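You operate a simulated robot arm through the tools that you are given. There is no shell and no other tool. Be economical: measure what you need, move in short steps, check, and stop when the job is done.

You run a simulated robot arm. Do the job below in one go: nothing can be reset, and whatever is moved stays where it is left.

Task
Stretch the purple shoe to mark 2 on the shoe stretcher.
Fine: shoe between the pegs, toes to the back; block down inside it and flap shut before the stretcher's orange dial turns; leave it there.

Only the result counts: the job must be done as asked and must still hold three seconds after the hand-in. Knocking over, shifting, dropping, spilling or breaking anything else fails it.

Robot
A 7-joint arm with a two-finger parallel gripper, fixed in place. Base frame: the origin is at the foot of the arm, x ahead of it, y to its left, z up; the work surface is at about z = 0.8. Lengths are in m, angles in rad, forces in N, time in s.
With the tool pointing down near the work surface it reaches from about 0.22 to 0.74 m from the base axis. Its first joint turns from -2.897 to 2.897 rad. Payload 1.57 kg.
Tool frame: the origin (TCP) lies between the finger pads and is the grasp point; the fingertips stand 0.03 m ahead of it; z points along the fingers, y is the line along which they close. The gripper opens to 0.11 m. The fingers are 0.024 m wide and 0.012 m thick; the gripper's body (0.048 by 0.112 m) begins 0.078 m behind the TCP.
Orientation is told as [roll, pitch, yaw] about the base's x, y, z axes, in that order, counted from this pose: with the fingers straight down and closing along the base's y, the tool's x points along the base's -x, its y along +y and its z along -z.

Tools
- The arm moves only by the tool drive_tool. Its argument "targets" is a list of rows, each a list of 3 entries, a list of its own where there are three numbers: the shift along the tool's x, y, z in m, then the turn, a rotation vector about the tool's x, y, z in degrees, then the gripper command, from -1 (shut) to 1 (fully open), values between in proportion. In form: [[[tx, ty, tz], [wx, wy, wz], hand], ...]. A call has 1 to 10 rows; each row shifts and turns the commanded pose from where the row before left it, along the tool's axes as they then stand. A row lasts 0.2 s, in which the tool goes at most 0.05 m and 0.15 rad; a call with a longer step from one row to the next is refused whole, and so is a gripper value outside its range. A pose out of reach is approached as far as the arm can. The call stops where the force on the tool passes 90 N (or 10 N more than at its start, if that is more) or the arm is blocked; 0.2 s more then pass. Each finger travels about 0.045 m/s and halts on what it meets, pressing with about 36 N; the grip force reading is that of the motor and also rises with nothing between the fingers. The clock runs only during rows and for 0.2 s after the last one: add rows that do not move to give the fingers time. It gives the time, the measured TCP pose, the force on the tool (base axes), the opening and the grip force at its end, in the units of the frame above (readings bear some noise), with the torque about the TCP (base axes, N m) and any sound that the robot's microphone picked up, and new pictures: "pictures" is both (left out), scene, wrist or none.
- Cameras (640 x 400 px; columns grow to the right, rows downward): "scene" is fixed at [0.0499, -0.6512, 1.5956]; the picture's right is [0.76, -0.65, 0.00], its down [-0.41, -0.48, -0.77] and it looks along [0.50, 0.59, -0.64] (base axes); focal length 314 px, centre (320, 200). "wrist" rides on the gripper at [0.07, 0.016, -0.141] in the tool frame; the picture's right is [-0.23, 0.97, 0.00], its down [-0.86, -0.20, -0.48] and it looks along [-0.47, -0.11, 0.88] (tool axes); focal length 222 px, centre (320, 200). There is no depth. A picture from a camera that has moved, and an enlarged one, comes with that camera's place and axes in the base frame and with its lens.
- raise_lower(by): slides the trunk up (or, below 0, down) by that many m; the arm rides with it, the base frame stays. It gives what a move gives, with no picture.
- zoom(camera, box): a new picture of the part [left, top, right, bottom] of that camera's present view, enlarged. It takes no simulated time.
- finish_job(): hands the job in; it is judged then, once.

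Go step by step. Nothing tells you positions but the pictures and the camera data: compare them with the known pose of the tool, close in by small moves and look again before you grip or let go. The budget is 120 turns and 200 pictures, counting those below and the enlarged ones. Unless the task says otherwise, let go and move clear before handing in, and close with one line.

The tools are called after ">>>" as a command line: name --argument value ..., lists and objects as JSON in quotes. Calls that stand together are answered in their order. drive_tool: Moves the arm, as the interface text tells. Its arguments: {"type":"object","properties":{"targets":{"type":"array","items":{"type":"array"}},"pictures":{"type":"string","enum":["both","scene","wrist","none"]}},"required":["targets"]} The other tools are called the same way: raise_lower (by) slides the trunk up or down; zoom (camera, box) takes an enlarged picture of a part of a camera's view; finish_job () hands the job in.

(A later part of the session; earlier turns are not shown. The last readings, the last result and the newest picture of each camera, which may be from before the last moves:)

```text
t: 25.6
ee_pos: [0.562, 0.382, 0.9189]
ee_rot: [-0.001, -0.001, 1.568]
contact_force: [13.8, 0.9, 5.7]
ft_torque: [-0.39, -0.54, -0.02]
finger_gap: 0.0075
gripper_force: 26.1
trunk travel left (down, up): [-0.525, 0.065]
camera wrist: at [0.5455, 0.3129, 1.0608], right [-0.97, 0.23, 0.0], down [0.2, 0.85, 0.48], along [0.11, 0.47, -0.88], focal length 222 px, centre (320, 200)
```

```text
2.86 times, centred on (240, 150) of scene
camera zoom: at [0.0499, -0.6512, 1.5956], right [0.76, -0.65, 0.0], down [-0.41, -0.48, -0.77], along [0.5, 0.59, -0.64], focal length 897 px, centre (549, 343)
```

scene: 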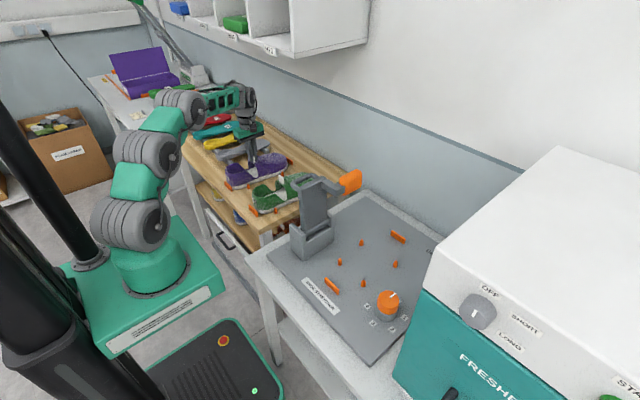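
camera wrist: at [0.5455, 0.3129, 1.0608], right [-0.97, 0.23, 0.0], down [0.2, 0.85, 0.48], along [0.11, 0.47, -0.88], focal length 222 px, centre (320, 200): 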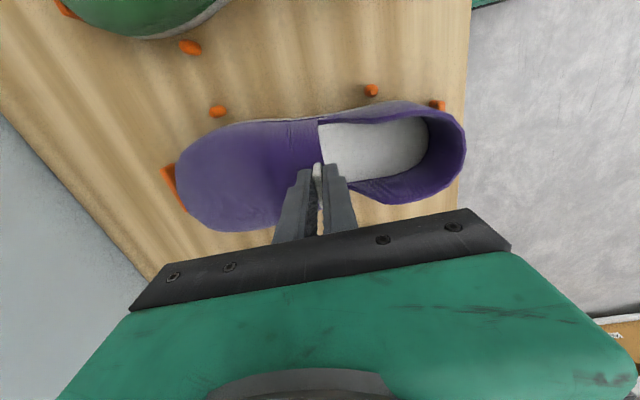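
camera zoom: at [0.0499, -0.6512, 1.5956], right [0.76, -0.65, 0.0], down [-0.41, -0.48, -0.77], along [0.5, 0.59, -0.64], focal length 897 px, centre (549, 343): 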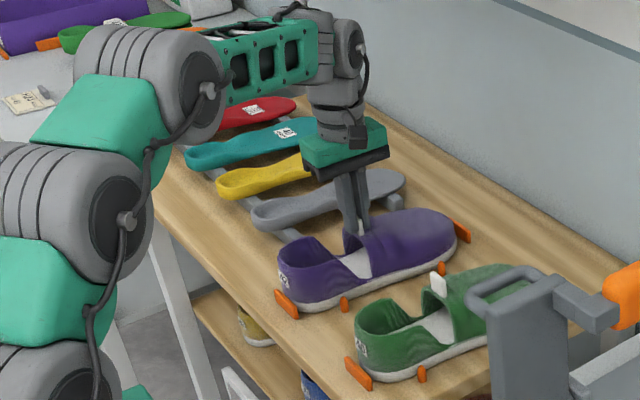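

The shoe is flat back in its slot. I'll relieve, release and lift, then turn the gripper back to close along y.

>>> drive_tool --targets '[[[0, -0.003, 0.004], [0, 0, 0], -1], [[0, 0, 0], [0, 0, 0], -0.2], [[0, 0, 0], [0, 0, 0], 0.2], [[0, 0, 0], [0, 0, 0], 0.2], [[0, 0, 0], [0, 0, 0], 0.2], [[0, 0, -0.03], [0, 0, 0], 0.2], [[0, 0, -0.045], [0, 0, 0], 1], [[0, 0, -0.045], [0, 0, 0], 1], [[0, 0, 0], [0, 0, 8.5], 1], [[0, 0, 0], [0, 0, 8.5], 1]]' --pictures "none"

>>> drive_tool --targets '[[[0, 0, 0], [0, 0, 8.5], 1], [[0, 0, 0], [0, 0, 8.5], 1], [[0, 0, 0], [0, 0, 8.5], 1], [[0, 0, 0], [0, 0, 8.5], 1], [[0, 0, 0], [0, 0, 8.5], 1], [[0, 0, 0], [0, 0, 8.5], 1], [[0, 0, 0], [0, 0, 8.5], 1], [[0, 0, 0], [0, 0, 8.5], 1], [[0, 0, 0], [0, 0, 5], 1], [[0, 0, 0], [0, 0, 0], 1]]' --pictures "both"

>>> zoom --camera "wrist" --box '[220, 30, 460, 230]'

>>> zoom --camera "scene" --box '[210, 110, 310, 220]'

```text
t: 27.8
ee_pos: [0.5649, 0.3816, 1.0344]
ee_rot: [0.002, -0.001, 1.272]
contact_force: [-0.5, 0.4, 0.2]
ft_torque: [-0.02, 0.0, 0.0]
finger_gap: 0.1101
gripper_force: 0.0
trunk travel left (down, up): [-0.525, 0.065]
```

```text
t: 30.0
ee_pos: [0.5637, 0.3826, 1.0326]
ee_rot: [0.0, -0.001, -0.002]
contact_force: [1.0, 0.8, -0.3]
ft_torque: [0.02, -0.01, -0.01]
finger_gap: 0.1102
gripper_force: 0.0
trunk travel left (down, up): [-0.525, 0.065]
camera wrist: at [0.495, 0.3991, 1.1747], right [0.23, 0.97, 0.0], down [0.85, -0.2, 0.48], along [0.47, -0.11, -0.88], focal length 222 px, centre (320, 200)
```

scene: 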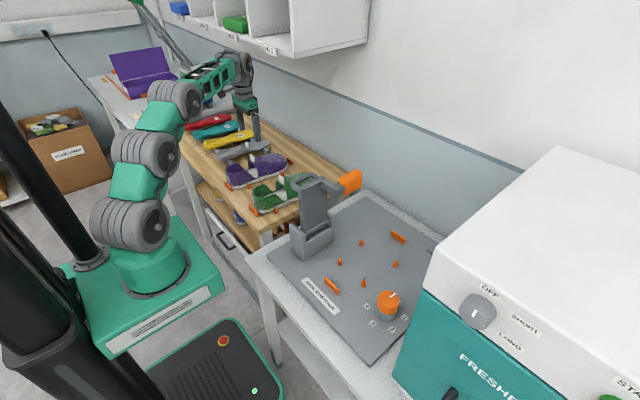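
wrist: 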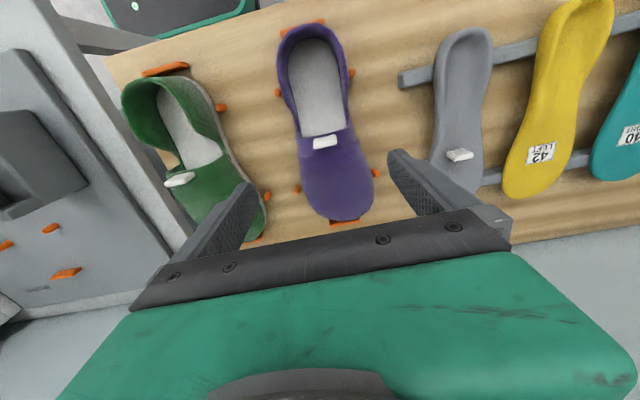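

```text
2.00 times, centred on (340, 130) of wrist
camera zoom: at [0.495, 0.3991, 1.1747], right [0.23, 0.97, 0.0], down [0.85, -0.2, 0.48], along [0.47, -0.11, -0.88], focal length 444 px, centre (280, 340)
```

zoom: 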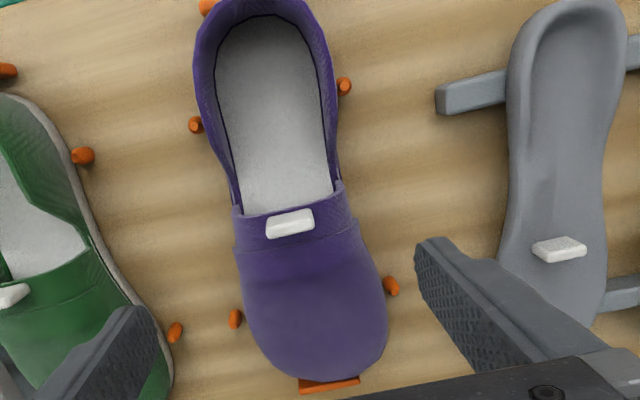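

```text
3.64 times, centred on (260, 165) of scene
camera zoom: at [0.0499, -0.6512, 1.5956], right [0.76, -0.65, 0.0], down [-0.41, -0.48, -0.77], along [0.5, 0.59, -0.64], focal length 1142 px, centre (538, 327)
```

zoom: 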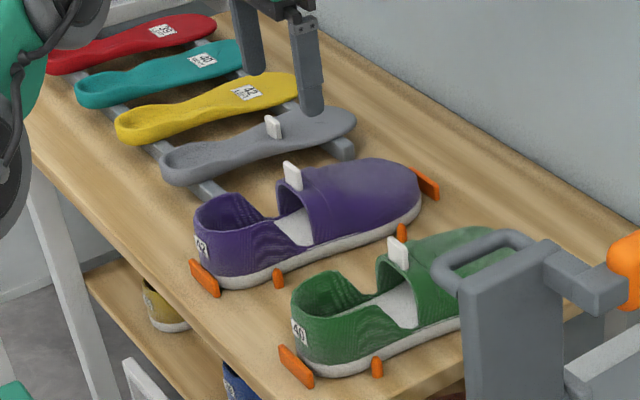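

The waist is about 0.076 wide, centred near (0.533, 0.387), and both sides are clear. Moving over it and descending with the fingers open along y.

>>> drive_tool --targets '[[[0.031, 0.004, 0], [0, 0, 0], 1], [[0, 0, 0.04], [0, 0, 0], 1], [[0, 0, 0.04], [0, 0, 0], 1], [[0, 0, 0.04], [0, 0, 0], 1], [[0, 0, 0.01], [0, 0, 0], 1], [[0, 0, 0], [0, 0, 0], 1]]' --pictures "both"

>>> zoom --camera "wrist" --box '[200, 10, 460, 230]'

>>> zoom --camera "scene" --box '[210, 110, 310, 220]'

```text
t: 31.4
ee_pos: [0.5314, 0.3872, 0.9001]
ee_rot: [-0.001, 0.0, 0.0]
contact_force: [0.0, 0.0, 0.5]
ft_torque: [0.01, -0.02, -0.01]
finger_gap: 0.1099
gripper_force: 0.1
trunk travel left (down, up): [-0.525, 0.065]
camera wrist: at [0.4626, 0.4025, 1.042], right [0.23, 0.97, 0.0], down [0.86, -0.2, 0.48], along [0.47, -0.11, -0.88], focal length 222 px, centre (320, 200)
```

scene: 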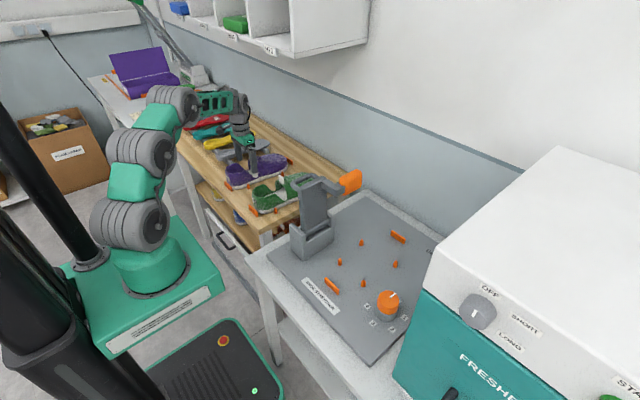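
wrist: 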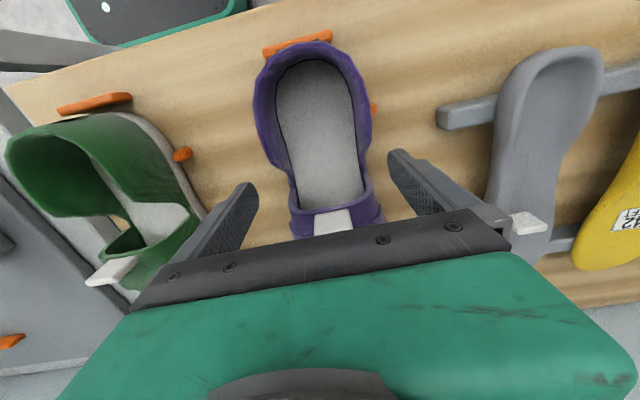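

```text
1.82 times, centred on (330, 120) of wrist
camera zoom: at [0.4626, 0.4025, 1.042], right [0.23, 0.97, 0.0], down [0.86, -0.2, 0.48], along [0.47, -0.11, -0.88], focal length 404 px, centre (302, 346)
```

zoom: 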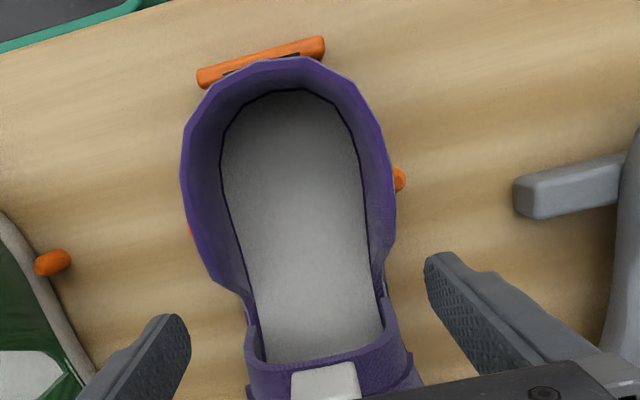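

```text
3.64 times, centred on (260, 165) of scene
camera zoom: at [0.0499, -0.6512, 1.5956], right [0.76, -0.65, 0.0], down [-0.41, -0.48, -0.77], along [0.5, 0.59, -0.64], focal length 1142 px, centre (538, 327)
```

zoom: 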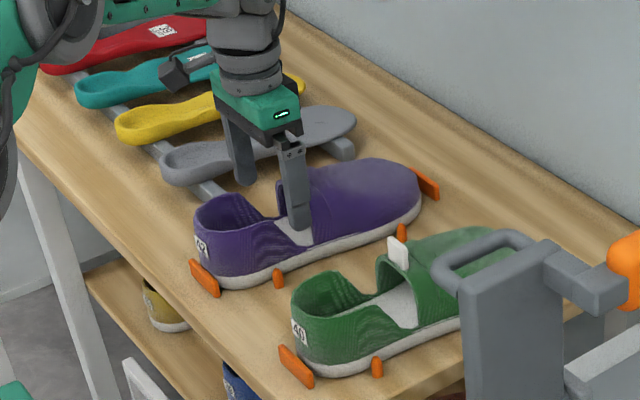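

The fingers straddle the waist and are centred. Descending to the sole level and squeezing.

>>> drive_tool --targets '[[[0, 0, 0.025], [0, 0, 0], 1], [[0, 0, 0.02], [0, 0, 0], 1], [[0, 0, 0.012], [0, 0, 0], 1], [[0, 0, 0], [0, 0, 0], 0.5], [[0, 0, 0], [0, 0, 0], 0], [[0, 0, 0], [0, 0, 0], -1], [[0, 0, 0], [0, 0, 0], -1], [[0, 0, 0], [0, 0, 0], -1]]' --pictures "both"

>>> zoom --camera "scene" --box '[210, 110, 310, 220]'

```text
t: 33.2
ee_pos: [0.5334, 0.3869, 0.8441]
ee_rot: [0.0, 0.0, 0.0]
contact_force: [-0.8, 1.9, 0.6]
ft_torque: [0.35, 0.02, 0.15]
finger_gap: 0.086
gripper_force: 36.3
trunk travel left (down, up): [-0.525, 0.065]
camera wrist: at [0.4636, 0.4026, 0.9861], right [0.23, 0.97, 0.0], down [0.86, -0.2, 0.48], along [0.47, -0.11, -0.88], focal length 222 px, centre (320, 200)
```

scene: 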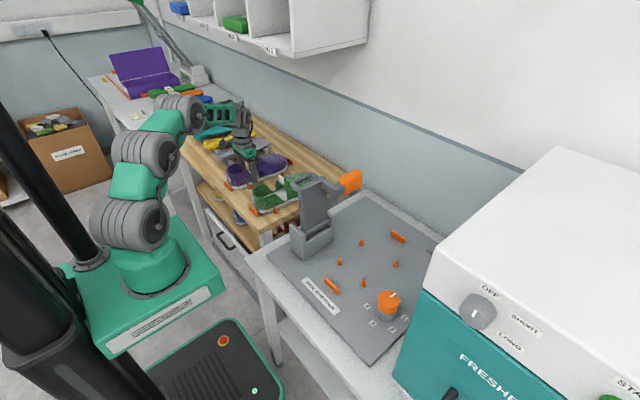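
wrist: 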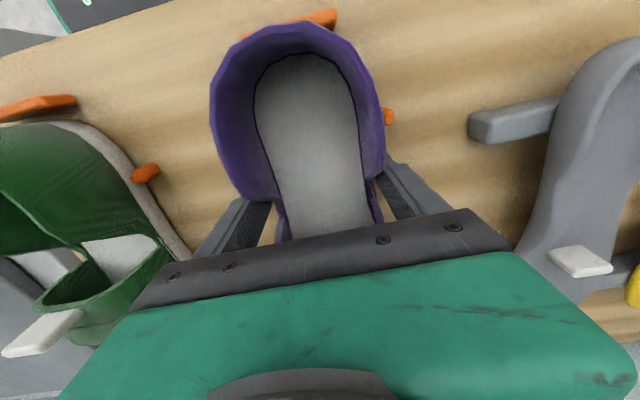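

```text
3.64 times, centred on (260, 165) of scene
camera zoom: at [0.0499, -0.6512, 1.5956], right [0.76, -0.65, 0.0], down [-0.41, -0.48, -0.77], along [0.5, 0.59, -0.64], focal length 1142 px, centre (538, 327)
```

zoom: 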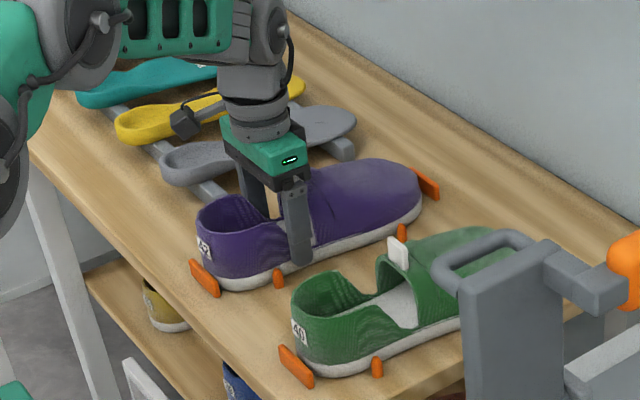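

The sole is gripped firmly (gap 0.086). Lifting.

>>> drive_tool --targets '[[[0, 0, -0.01], [0, 0, 0], -1], [[0, 0, -0.02], [0, 0, 0], -1], [[0, 0, -0.03], [0, 0, 0], -1], [[0, 0, -0.04], [0, 0, 0], -1], [[0, 0, 0], [0, 0, 0], -1]]' --pictures "both"

>>> zoom --camera "scene" --box '[210, 80, 310, 200]'

```text
t: 34.4
ee_pos: [0.5332, 0.3833, 0.9437]
ee_rot: [-0.002, -0.002, 0.0]
contact_force: [-0.6, 0.2, -3.9]
ft_torque: [0.01, 0.25, -0.02]
finger_gap: 0.0859
gripper_force: 36.4
trunk travel left (down, up): [-0.525, 0.065]
camera wrist: at [0.4641, 0.3985, 1.087], right [0.23, 0.97, 0.0], down [0.86, -0.2, 0.48], along [0.47, -0.11, -0.88], focal length 222 px, centre (320, 200)
```

scene: 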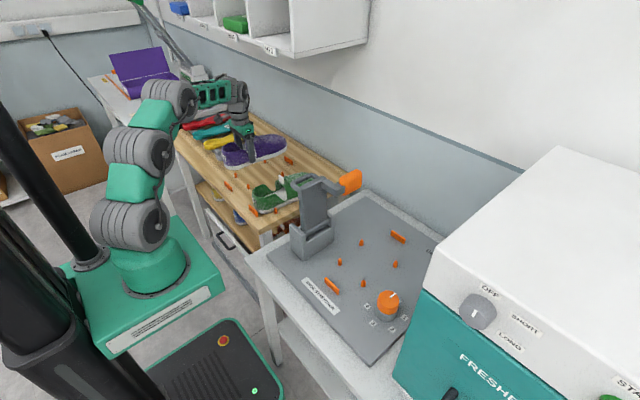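
wrist: 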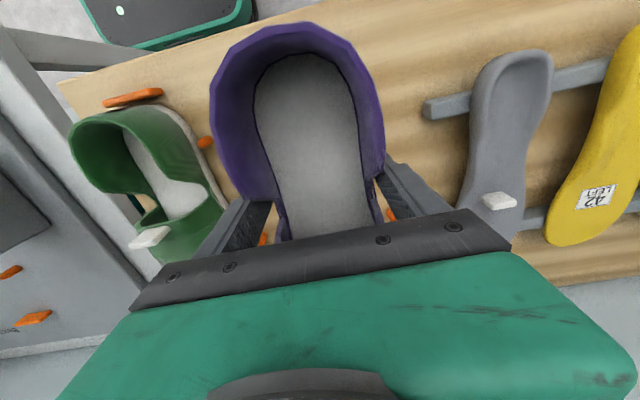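

```text
3.33 times, centred on (260, 140) of scene
camera zoom: at [0.0499, -0.6512, 1.5956], right [0.76, -0.65, 0.0], down [-0.41, -0.48, -0.77], along [0.5, 0.59, -0.64], focal length 1047 px, centre (520, 400)
```

zoom: 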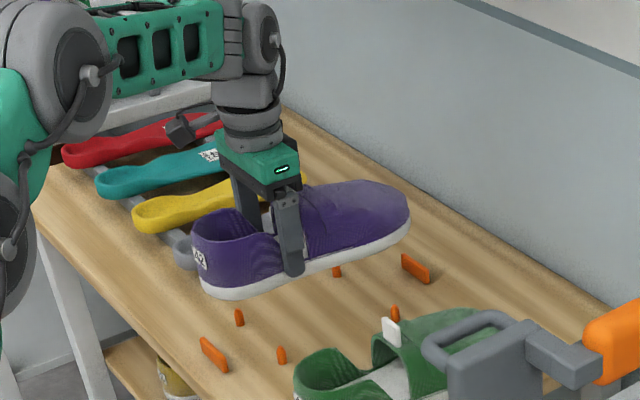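

The shoe is level and secure. Raising, pulling in, and carrying it over to the stretcher side at z≈1.23.

>>> drive_tool --targets '[[[0.01, 0, -0.035], [0, 0, 0], -1], [[0.015, 0, -0.04], [0, 0, 0], -1], [[0.015, 0, -0.04], [0, 0, 0], -1], [[0.015, 0, -0.04], [0, 0, 0], -1], [[0.015, 0, -0.04], [0, 0, 0], -1], [[0.015, 0, -0.04], [0, 0, 0], -1], [[0.01, 0, -0.03], [0, 0, 0], -1], [[0, 0, -0.02], [0, 0, 0], -1], [[0, -0.02, 0], [0, 0, 0], -1], [[0, -0.04, 0], [0, 0, 0], -1]]' --pictures "none"

>>> drive_tool --targets '[[[0, -0.045, 0], [0, 0, 0], -1], [[0, -0.045, 0], [0, 0, 0], -1], [[0, -0.045, 0], [0, 0, 0], -1], [[0, -0.045, 0], [0, 0, 0], -1], [[0, -0.045, 0], [0, 0, 0], -1], [[0, -0.03, 0], [0, 0, 0], -1], [[0, 0, 0], [0, 0, 0], -1]]' --pictures "both"

```text
t: 36.6
ee_pos: [0.4371, 0.3288, 1.2317]
ee_rot: [-0.001, 0.0, 0.0]
contact_force: [0.4, -0.8, -4.1]
ft_torque: [-0.01, 0.21, -0.01]
finger_gap: 0.0858
gripper_force: 35.7
trunk travel left (down, up): [-0.525, 0.065]
```

```text
t: 38.2
ee_pos: [0.4358, 0.0722, 1.2295]
ee_rot: [-0.001, 0.001, 0.0]
contact_force: [0.3, 0.2, -3.6]
ft_torque: [-0.01, 0.22, -0.04]
finger_gap: 0.0859
gripper_force: 36.1
trunk travel left (down, up): [-0.525, 0.065]
camera wrist: at [0.3672, 0.0885, 1.3719], right [0.23, 0.97, 0.0], down [0.86, -0.2, 0.48], along [0.47, -0.11, -0.88], focal length 222 px, centre (320, 200)
```

scene: 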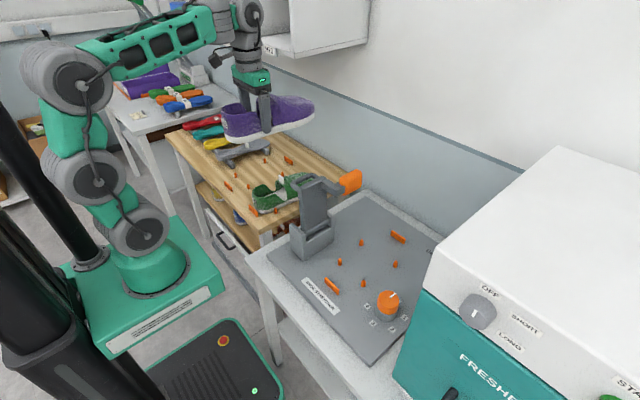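
wrist: 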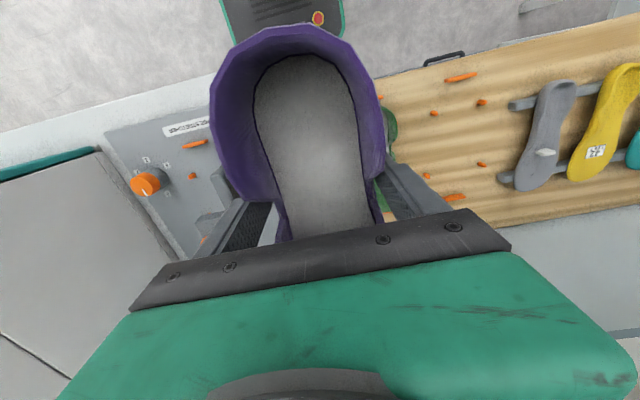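

The flap top is at ~1.08 and the sole at ~1.185, so there is clearance. Continuing over to y=-0.25.

>>> drive_tool --targets '[[[0, -0.03, 0], [0, 0, 0], -1], [[0, -0.045, 0], [0, 0, 0], -1], [[0, -0.045, 0], [0, 0, 0], -1], [[0, -0.045, 0], [0, 0, 0], -1], [[0, -0.045, 0], [0, 0, 0], -1], [[0, -0.045, 0], [0, 0, 0], -1], [[0, -0.04, 0], [0, 0, 0], -1], [[0, -0.027, 0], [0, 0, 0], -1], [[0, 0, 0], [0, 0, 0], -1]]' --pictures "both"

>>> zoom --camera "scene" --box '[240, 90, 440, 330]'

>>> zoom --camera "wrist" --box '[160, 60, 500, 270]'

```text
t: 40.2
ee_pos: [0.437, -0.2496, 1.2284]
ee_rot: [0.0, 0.001, 0.0]
contact_force: [0.3, 0.8, -5.4]
ft_torque: [0.02, 0.22, -0.02]
finger_gap: 0.0861
gripper_force: 35.9
trunk travel left (down, up): [-0.525, 0.065]
camera wrist: at [0.3681, -0.2337, 1.3709], right [0.23, 0.97, 0.0], down [0.86, -0.2, 0.48], along [0.47, -0.11, -0.88], focal length 222 px, centre (320, 200)
```

scene: 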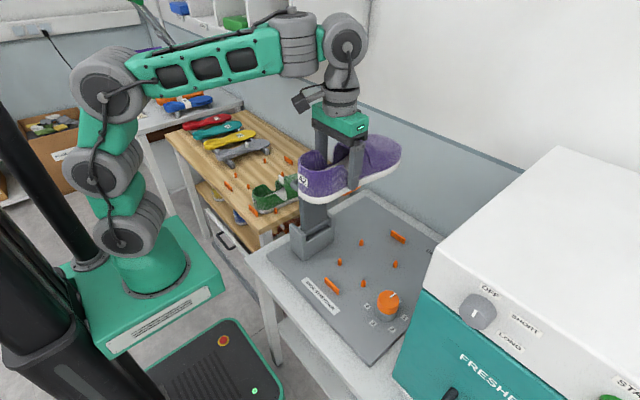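
wrist: 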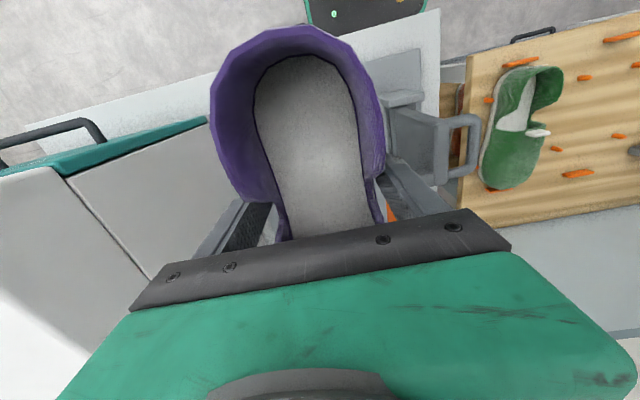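

```text
1.67 times, centred on (340, 210) of scene
camera zoom: at [0.0499, -0.6512, 1.5956], right [0.76, -0.65, 0.0], down [-0.41, -0.48, -0.77], along [0.5, 0.59, -0.64], focal length 523 px, centre (287, 183)
```

zoom: 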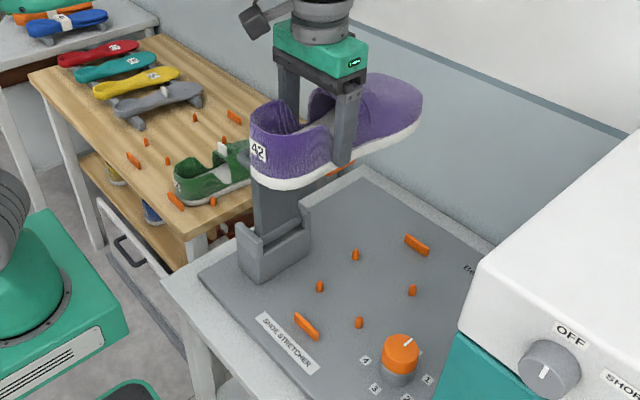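

```text
1.88 times, centred on (330, 165) of wrist
camera zoom: at [0.3681, -0.2337, 1.3709], right [0.23, 0.97, 0.0], down [0.86, -0.2, 0.48], along [0.47, -0.11, -0.88], focal length 418 px, centre (301, 266)
```

zoom: 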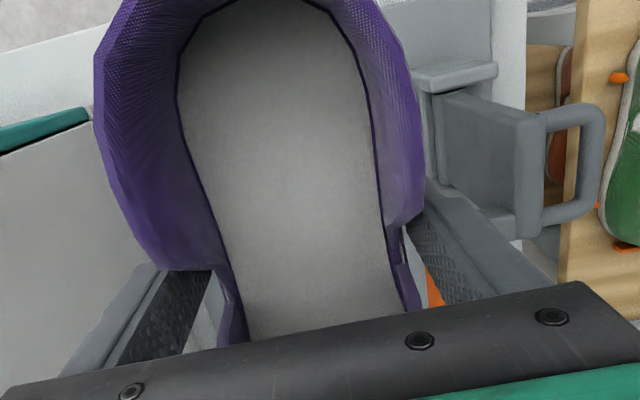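

The peg centre line is y≈-0.252 and the heel target matches the rack's, so the placing TCP is about (0.537, -0.252). I want to check the orange block's extent first, so I move forward with a -y offset and look.

>>> drive_tool --targets '[[[-0.02, -0.02, 0], [0, 0, 0], -1], [[-0.04, -0.03, 0.01], [0, 0, 0], -1], [[-0.04, 0, 0.02], [0, 0, 0], -1], [[0, 0, 0.03], [0, 0, 0], -1], [[0, 0, 0.01], [0, 0, 0], -1], [[0, 0, 0], [0, 0, 0], -1]]' --pictures "both"

>>> zoom --camera "scene" --box '[260, 110, 460, 310]'

>>> zoom --camera "wrist" --box '[320, 60, 540, 240]'

```text
refused: row 2 steps farther than a row can; nothing moved
```

```text
2.00 times, centred on (360, 210) of scene
camera zoom: at [0.0499, -0.6512, 1.5956], right [0.76, -0.65, 0.0], down [-0.41, -0.48, -0.77], along [0.5, 0.59, -0.64], focal length 628 px, centre (240, 180)
```

zoom: 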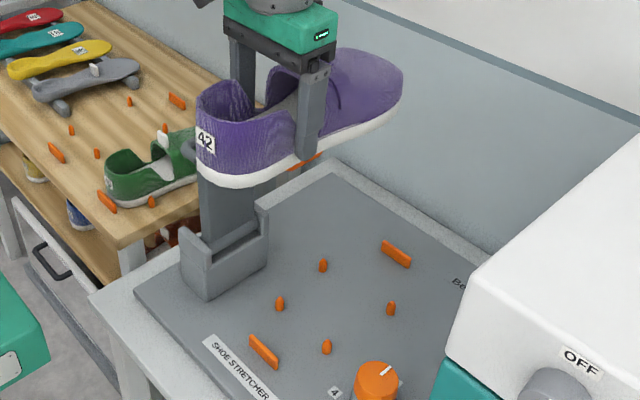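

```text
2.22 times, centred on (430, 150) of wrist
camera zoom: at [0.3681, -0.2337, 1.3709], right [0.23, 0.97, 0.0], down [0.86, -0.2, 0.48], along [0.47, -0.11, -0.88], focal length 494 px, centre (76, 311)
```

zoom: 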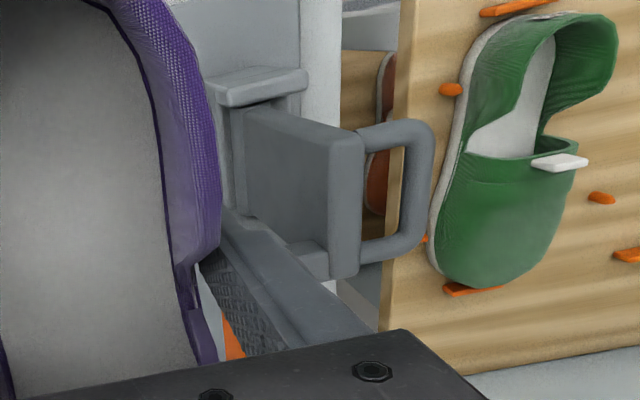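

>>> drive_tool --targets '[[[-0.02, -0.02, 0], [0, 0, 0], -1], [[-0.035, -0.03, 0], [0, 0, 0], -1], [[-0.04, 0, 0.015], [0, 0, 0], -1], [[-0.005, 0, 0.02], [0, 0, 0], -1], [[0, 0, 0.01], [0, 0, 0], -1], [[0, 0, 0], [0, 0, 0], -1]]' --pictures "both"

>>> zoom --camera "scene" --box '[260, 110, 460, 310]'

>>> zoom --camera "wrist" --box '[320, 60, 540, 240]'

```text
t: 41.6
ee_pos: [0.5411, -0.301, 1.1841]
ee_rot: [0.001, 0.0, -0.002]
contact_force: [0.0, -0.7, -5.4]
ft_torque: [0.01, 0.17, 0.02]
finger_gap: 0.0859
gripper_force: 36.0
trunk travel left (down, up): [-0.525, 0.065]
camera wrist: at [0.4714, -0.2838, 1.3264], right [0.23, 0.97, 0.0], down [0.86, -0.2, 0.48], along [0.47, -0.11, -0.88], focal length 222 px, centre (320, 200)
```

scene: 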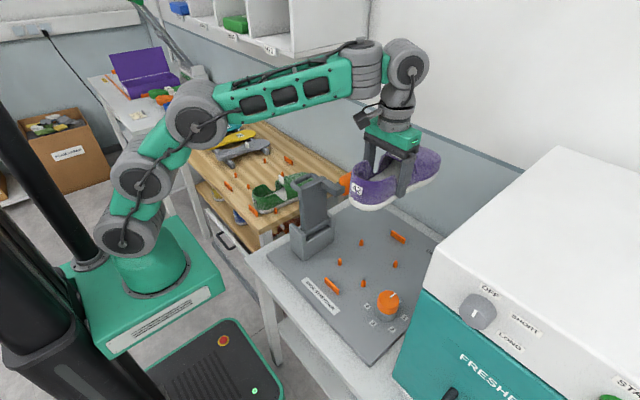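
wrist: 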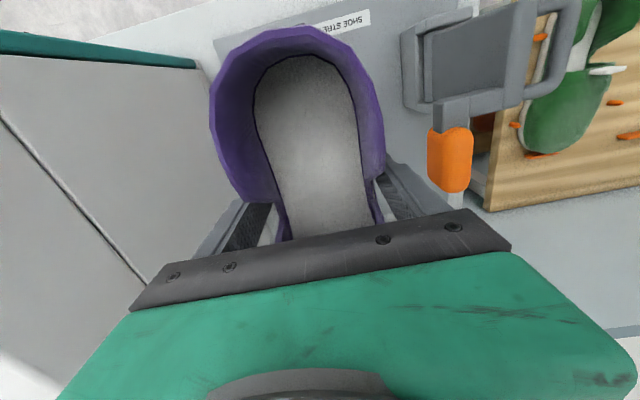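

```text
2.00 times, centred on (360, 210) of scene
camera zoom: at [0.0499, -0.6512, 1.5956], right [0.76, -0.65, 0.0], down [-0.41, -0.48, -0.77], along [0.5, 0.59, -0.64], focal length 628 px, centre (240, 180)
```

zoom: 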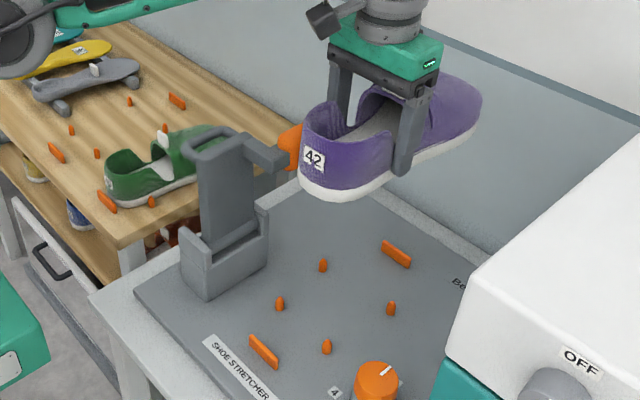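

```text
2.22 times, centred on (430, 150) of wrist
camera zoom: at [0.4714, -0.2838, 1.3264], right [0.23, 0.97, 0.0], down [0.86, -0.2, 0.48], along [0.47, -0.11, -0.88], focal length 494 px, centre (76, 311)
```

zoom: 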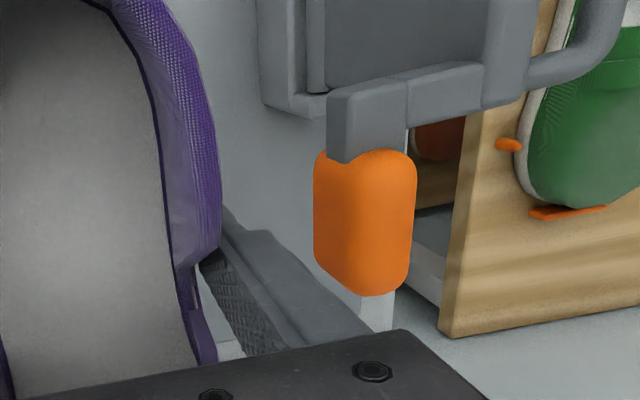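

The block, when up, occupies x 0.55–0.63, y -0.18…-0.13, z≈1.02–1.08. So it will sit under the shoe's hinged upper (its flap, with the tab), which must be opened before the block goes down. First I place the shoe: descend at y=-0.30, then slide to the centre line.

>>> drive_tool --targets '[[[0.002, 0, 0.03], [0, 0, 0], -1], [[0, 0, 0.045], [0, 0, 0], -1], [[0, 0, 0.045], [0, 0, 0], -1], [[0, 0, 0.045], [0, 0, 0], -1], [[0, 0, 0.045], [0, 0, 0], -1], [[0, 0, 0.04], [0, 0, 0], -1], [[0, 0, 0.02], [0, 0, 0], -1], [[0, 0.02, 0], [0, 0, 0], -1], [[0, 0.029, 0], [0, 0, 0], -1], [[0, 0, 0], [0, 0, 0], -1]]' --pictures "both"

>>> zoom --camera "scene" --box '[280, 140, 440, 310]'

>>> zoom --camera "wrist" --box '[140, 0, 460, 240]'

```text
t: 43.8
ee_pos: [0.5393, -0.2524, 0.9175]
ee_rot: [-0.001, 0.0, -0.001]
contact_force: [-0.6, 0.3, -3.8]
ft_torque: [-0.02, 0.26, 0.0]
finger_gap: 0.0857
gripper_force: 36.3
trunk travel left (down, up): [-0.525, 0.065]
camera wrist: at [0.4693, -0.2367, 1.0595], right [0.23, 0.97, 0.0], down [0.86, -0.2, 0.48], along [0.47, -0.11, -0.88], focal length 222 px, centre (320, 200)
```

scene: 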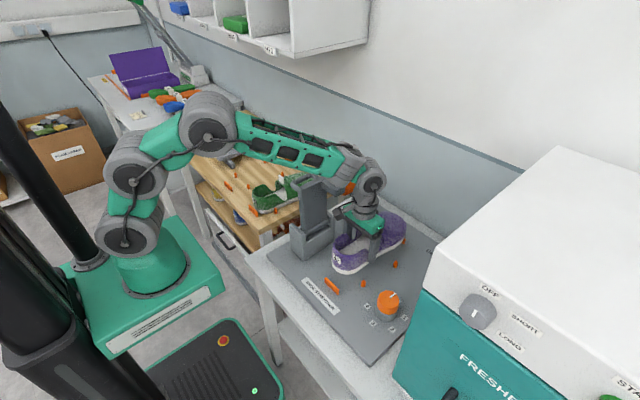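
wrist: 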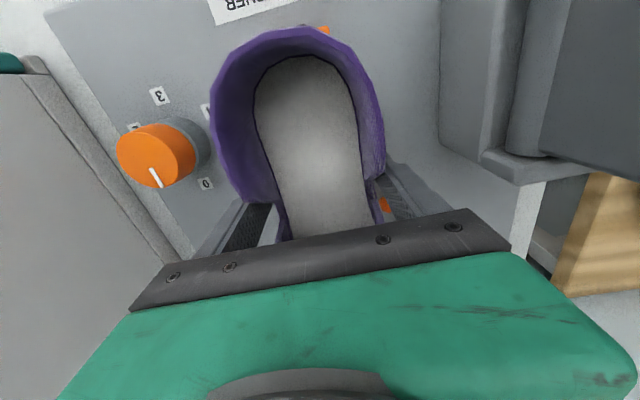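

```text
2.35 times, centred on (360, 225) of scene
camera zoom: at [0.0499, -0.6512, 1.5956], right [0.76, -0.65, 0.0], down [-0.41, -0.48, -0.77], along [0.5, 0.59, -0.64], focal length 739 px, centre (226, 141)
```

zoom: 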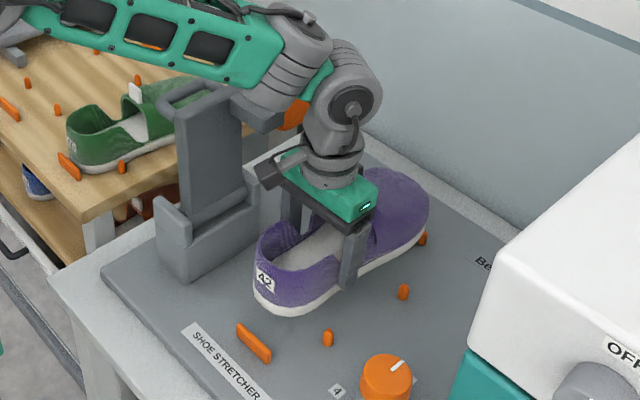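

```text
1.67 times, centred on (300, 120) of wrist
camera zoom: at [0.4693, -0.2367, 1.0595], right [0.23, 0.97, 0.0], down [0.86, -0.2, 0.48], along [0.47, -0.11, -0.88], focal length 370 px, centre (353, 333)
```

zoom: 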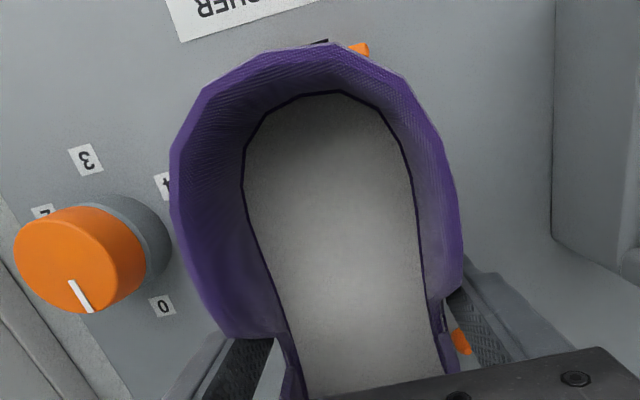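

Aligned over the pegs by my estimate. Lowering to just above the peg tops to check.

>>> drive_tool --targets '[[[0.001, 0, 0.015], [0, 0, 0], -1], [[0, 0, 0.015], [0, 0, 0], -1], [[0, 0, 0.012], [0, 0, 0], -1], [[0, 0, 0], [0, 0, 0], -1]]' --pictures "scene"

>>> zoom --camera "scene" --box '[310, 170, 420, 300]'

>>> zoom --camera "wrist" --box '[140, 0, 460, 240]'

```text
t: 44.8
ee_pos: [0.5358, -0.2515, 0.8735]
ee_rot: [0.0, 0.0, -0.001]
contact_force: [0.1, 0.1, -4.3]
ft_torque: [-0.04, 0.23, -0.03]
finger_gap: 0.0862
gripper_force: 36.4
trunk travel left (down, up): [-0.525, 0.065]
```

scene: 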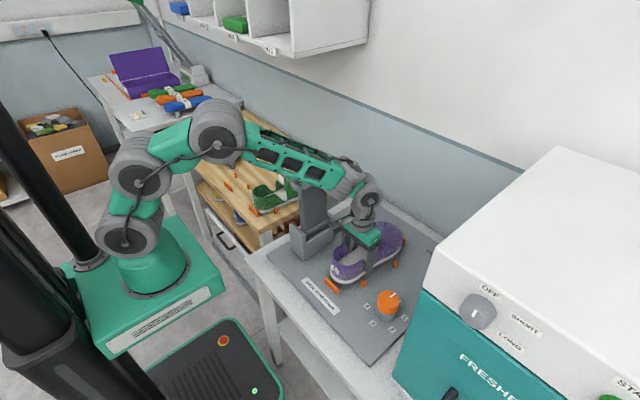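

```text
3.08 times, centred on (365, 235) of scene
camera zoom: at [0.0499, -0.6512, 1.5956], right [0.76, -0.65, 0.0], down [-0.41, -0.48, -0.77], along [0.5, 0.59, -0.64], focal length 966 px, centre (182, 92)
```

zoom: 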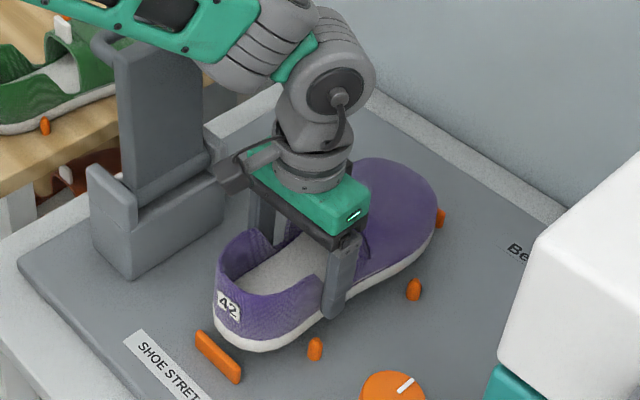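

```text
1.67 times, centred on (300, 120) of wrist
camera zoom: at [0.4666, -0.2354, 1.0153], right [0.23, 0.97, 0.0], down [0.86, -0.2, 0.48], along [0.47, -0.11, -0.88], focal length 370 px, centre (353, 333)
```

zoom: 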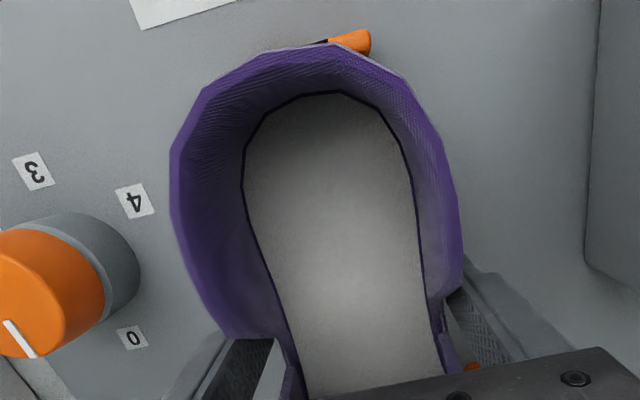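

Looks well aligned. Lowering the last few centimetres gently.

>>> drive_tool --targets '[[[0, -0.0005, 0.01], [0, 0, 0], -1], [[0, 0, 0.008], [0, 0, 0], -1], [[0, 0, 0.006], [0, 0, 0], -1], [[0, 0, 0], [0, 0, 0], -1]]' --pictures "scene"

>>> zoom --camera "scene" --box '[310, 170, 420, 300]'

```text
t: 45.8
ee_pos: [0.535, -0.2531, 0.8484]
ee_rot: [0.0, 0.002, 0.001]
contact_force: [-0.7, 0.5, -4.4]
ft_torque: [0.02, 0.24, 0.02]
finger_gap: 0.0859
gripper_force: 36.2
trunk travel left (down, up): [-0.525, 0.065]
```

scene: 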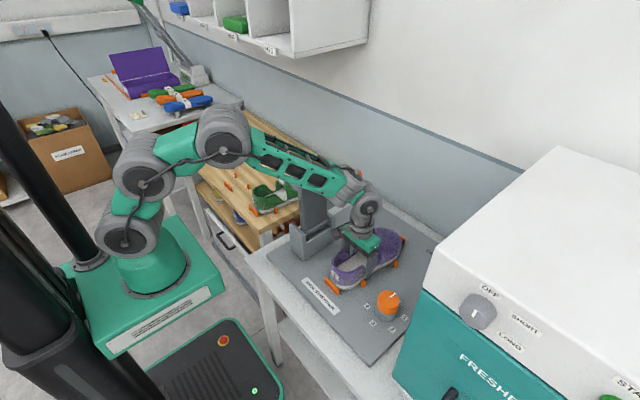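

```text
3.08 times, centred on (365, 235) of scene
camera zoom: at [0.0499, -0.6512, 1.5956], right [0.76, -0.65, 0.0], down [-0.41, -0.48, -0.77], along [0.5, 0.59, -0.64], focal length 966 px, centre (182, 92)
```

zoom: 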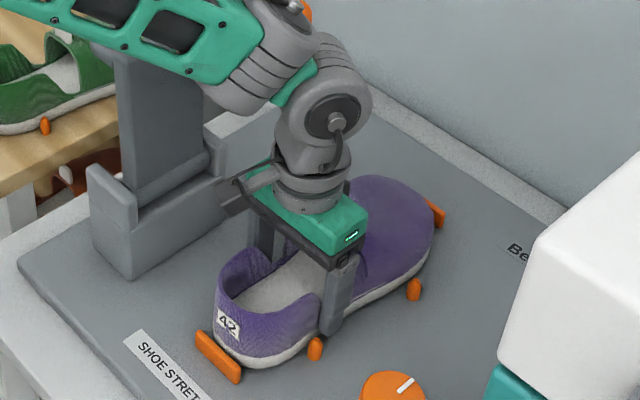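

The shoe is within the pegs and touching free. Last millimetres, then release.

>>> drive_tool --targets '[[[0, 0, 0.004], [0, 0, 0], -1], [[0, 0, 0.003], [0, 0, 0], -1], [[0, 0, 0], [0, 0, 0], -1]]' --pictures "none"

```text
t: 46.6
ee_pos: [0.5356, -0.2516, 0.8451]
ee_rot: [-0.002, -0.002, 0.001]
contact_force: [-1.9, 1.2, 4.1]
ft_torque: [0.15, -1.15, 0.18]
finger_gap: 0.0862
gripper_force: 36.3
trunk travel left (down, up): [-0.525, 0.065]
```

>>> drive_tool --targets '[[[0, 0, 0], [0, 0, 0], 0.7], [[0, 0, 0], [0, 0, 0], 1], [[0, 0, 0], [0, 0, 0], 1], [[0, 0, -0.02], [0, 0, 0], 1], [[0, 0, -0.03], [0, 0, 0], 1], [[0, 0, -0.04], [0, 0, 0], 1], [[0, -0.01, -0.045], [0, 0, 0], 1], [[0.01, -0.01, -0.045], [0, 0, 0], 1], [[0.02, 0, -0.03], [0, 0, 0], 1], [[0, 0, 0], [0, 0, 0], 1]]' --pictures "both"

>>> zoom --camera "scene" --box '[290, 160, 430, 310]'

>>> zoom --camera "wrist" --box '[180, 20, 480, 240]'

```text
t: 48.8
ee_pos: [0.5032, -0.2687, 1.0534]
ee_rot: [-0.001, -0.001, 0.001]
contact_force: [-0.5, -0.2, -0.9]
ft_torque: [-0.03, 0.04, -0.04]
finger_gap: 0.1101
gripper_force: 0.1
trunk travel left (down, up): [-0.525, 0.065]
camera wrist: at [0.4333, -0.254, 1.1962], right [0.23, 0.97, 0.0], down [0.86, -0.2, 0.48], along [0.47, -0.11, -0.88], focal length 222 px, centre (320, 200)
```

scene: 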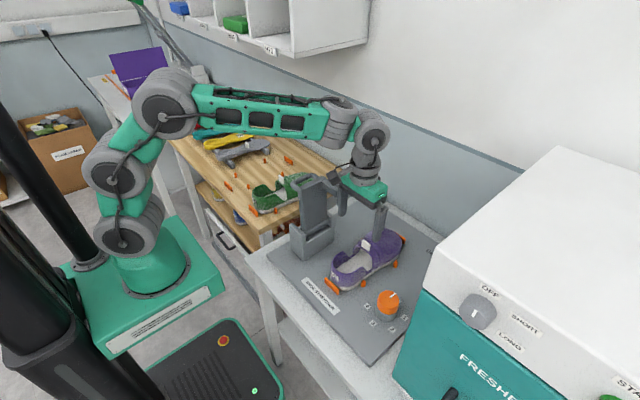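
wrist: 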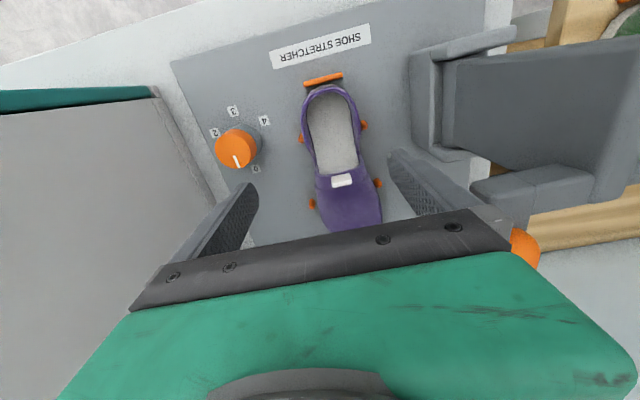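

```text
2.67 times, centred on (360, 235) of scene
camera zoom: at [0.0499, -0.6512, 1.5956], right [0.76, -0.65, 0.0], down [-0.41, -0.48, -0.77], along [0.5, 0.59, -0.64], focal length 838 px, centre (213, 107)
```

zoom: 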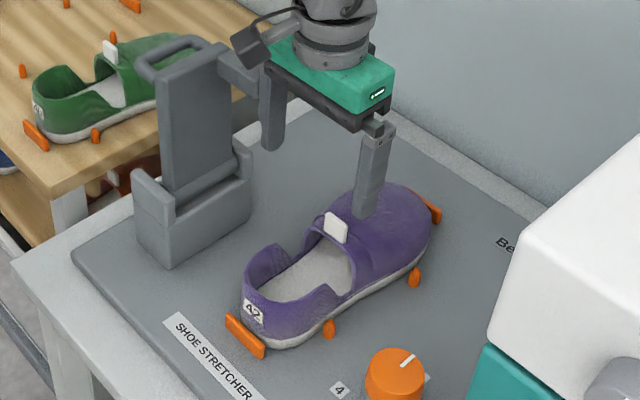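

```text
1.82 times, centred on (330, 130) of wrist
camera zoom: at [0.4333, -0.254, 1.1962], right [0.23, 0.97, 0.0], down [0.86, -0.2, 0.48], along [0.47, -0.11, -0.88], focal length 404 px, centre (302, 327)
```

zoom: 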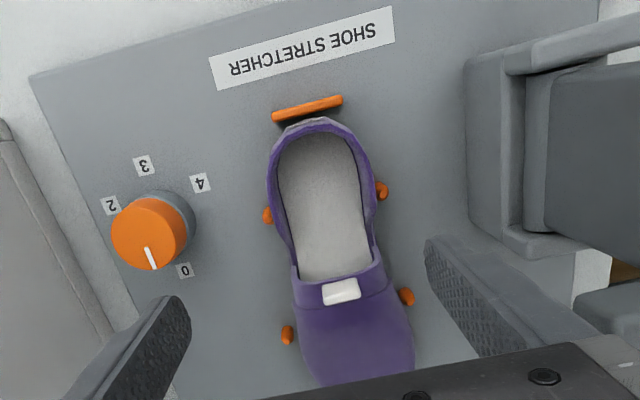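

The shoe sits nicely between the pegs. Next, open its hinged upper: close the fingers, tilt the tool forward 40° and use the closed fingertips to lift the upper from inside.

>>> drive_tool --targets '[[[0, 0, 0], [0, -8, 0], 0], [[0, 0, 0], [0, -8, 0], -1], [[0, 0, 0], [0, -8, 0], -1], [[0, 0, 0], [0, -8, 0], -1], [[0, 0, 0], [0, -8, 0], -1], [[0, 0, 0], [0, 0, 0], -1], [[0, 0, 0], [0, 0, 0], -1]]' --pictures "both"

>>> zoom --camera "scene" --box '[270, 130, 430, 310]'

```text
t: 50.4
ee_pos: [0.5049, -0.2714, 1.053]
ee_rot: [0.0, -0.699, -0.002]
contact_force: [0.3, 1.1, 0.2]
ft_torque: [0.03, -0.01, -0.05]
finger_gap: 0.0001
gripper_force: 16.7
trunk travel left (down, up): [-0.525, 0.065]
camera wrist: at [0.3612, -0.2556, 1.1177], right [0.17, 0.97, 0.15], down [0.35, -0.2, 0.92], along [0.92, -0.11, -0.37], focal length 222 px, centre (320, 200)
```

scene: 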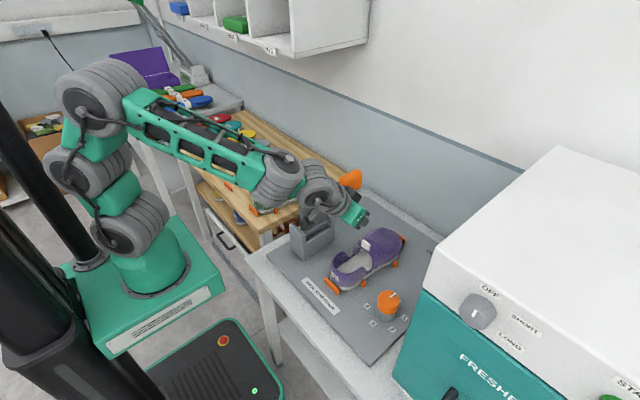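
wrist: 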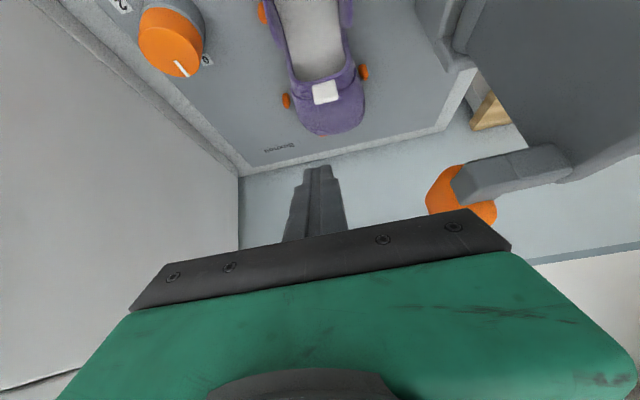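

```text
2.22 times, centred on (350, 220) of scene
camera zoom: at [0.0499, -0.6512, 1.5956], right [0.76, -0.65, 0.0], down [-0.41, -0.48, -0.77], along [0.5, 0.59, -0.64], focal length 698 px, centre (253, 156)
```

zoom: 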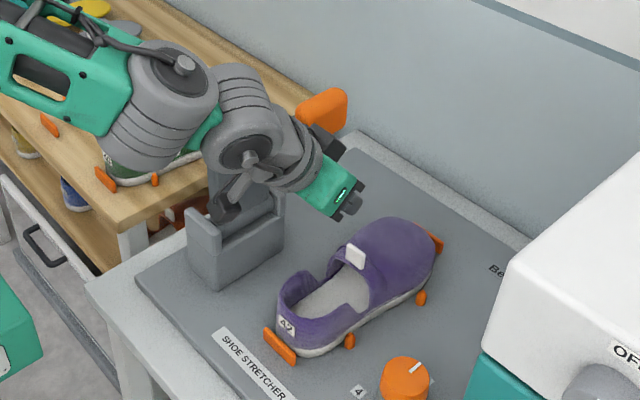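

>>> drive_tool --targets '[[[0.0233, 0.003, 0.0359], [0, 0, 0], -1], [[0.0233, 0.003, 0.0359], [0, 0, 0], -1], [[0.0233, 0.004, 0.0359], [0, 0, 0], -1], [[0.0155, 0.003, 0.024], [0, 0, 0], -1], [[0, 0, 0], [0, 0, 0], -1]]' --pictures "both"

>>> zoom --camera "scene" --box '[290, 160, 430, 310]'

>>> zoom --camera "wrist" --box '[200, 60, 440, 240]'

```text
t: 51.6
ee_pos: [0.525, -0.2568, 0.8991]
ee_rot: [-0.001, -0.697, 0.002]
contact_force: [-0.1, 0.1, -0.1]
ft_torque: [0.0, -0.02, 0.0]
finger_gap: 0.0001
gripper_force: 21.5
trunk travel left (down, up): [-0.525, 0.065]
camera wrist: at [0.3818, -0.2409, 0.9629], right [0.17, 0.97, 0.15], down [0.35, -0.2, 0.92], along [0.92, -0.11, -0.37], focal length 222 px, centre (320, 200)
```

scene: 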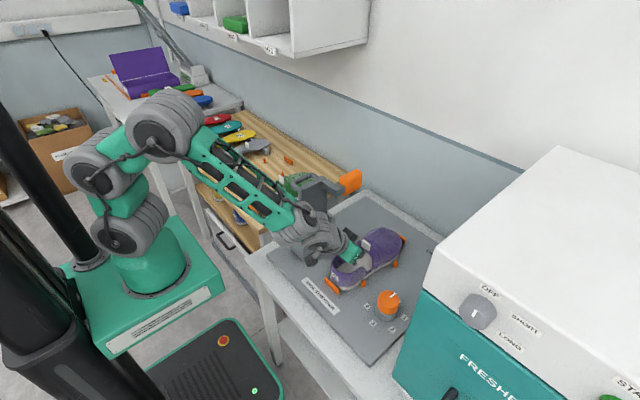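
wrist: 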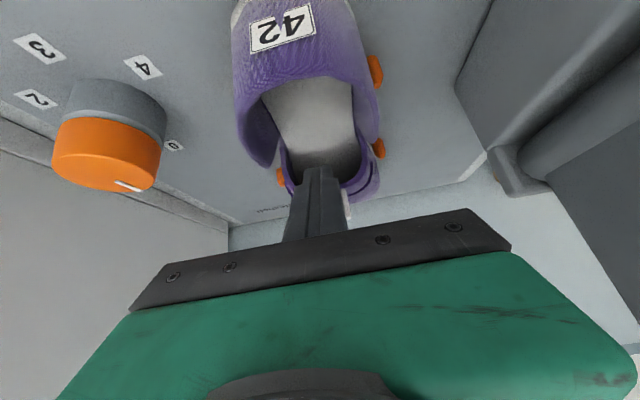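

```text
2.67 times, centred on (360, 235) of scene
camera zoom: at [0.0499, -0.6512, 1.5956], right [0.76, -0.65, 0.0], down [-0.41, -0.48, -0.77], along [0.5, 0.59, -0.64], focal length 838 px, centre (213, 107)
```

zoom: 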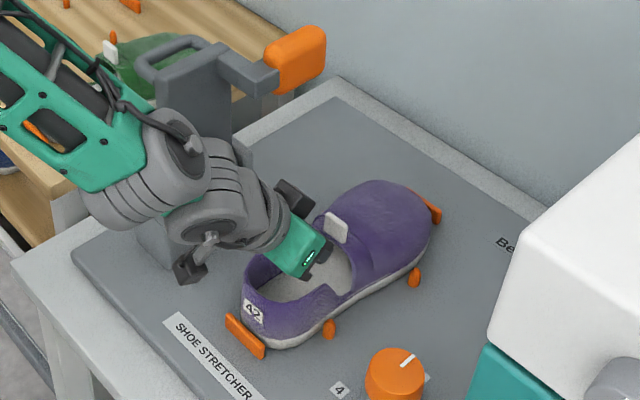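

```text
2.22 times, centred on (320, 150) of wrist
camera zoom: at [0.3818, -0.2409, 0.9629], right [0.17, 0.97, 0.15], down [0.35, -0.2, 0.92], along [0.92, -0.11, -0.37], focal length 494 px, centre (320, 311)
```

zoom: 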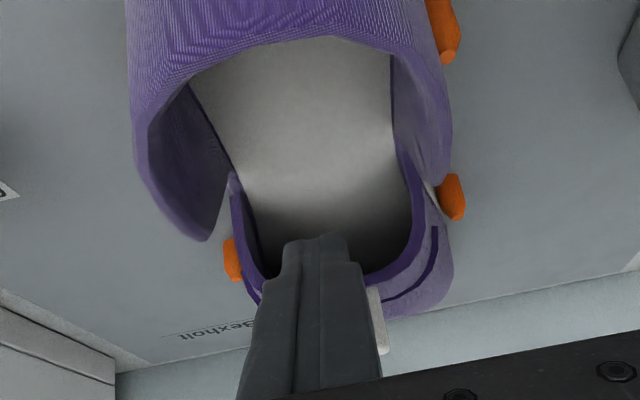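

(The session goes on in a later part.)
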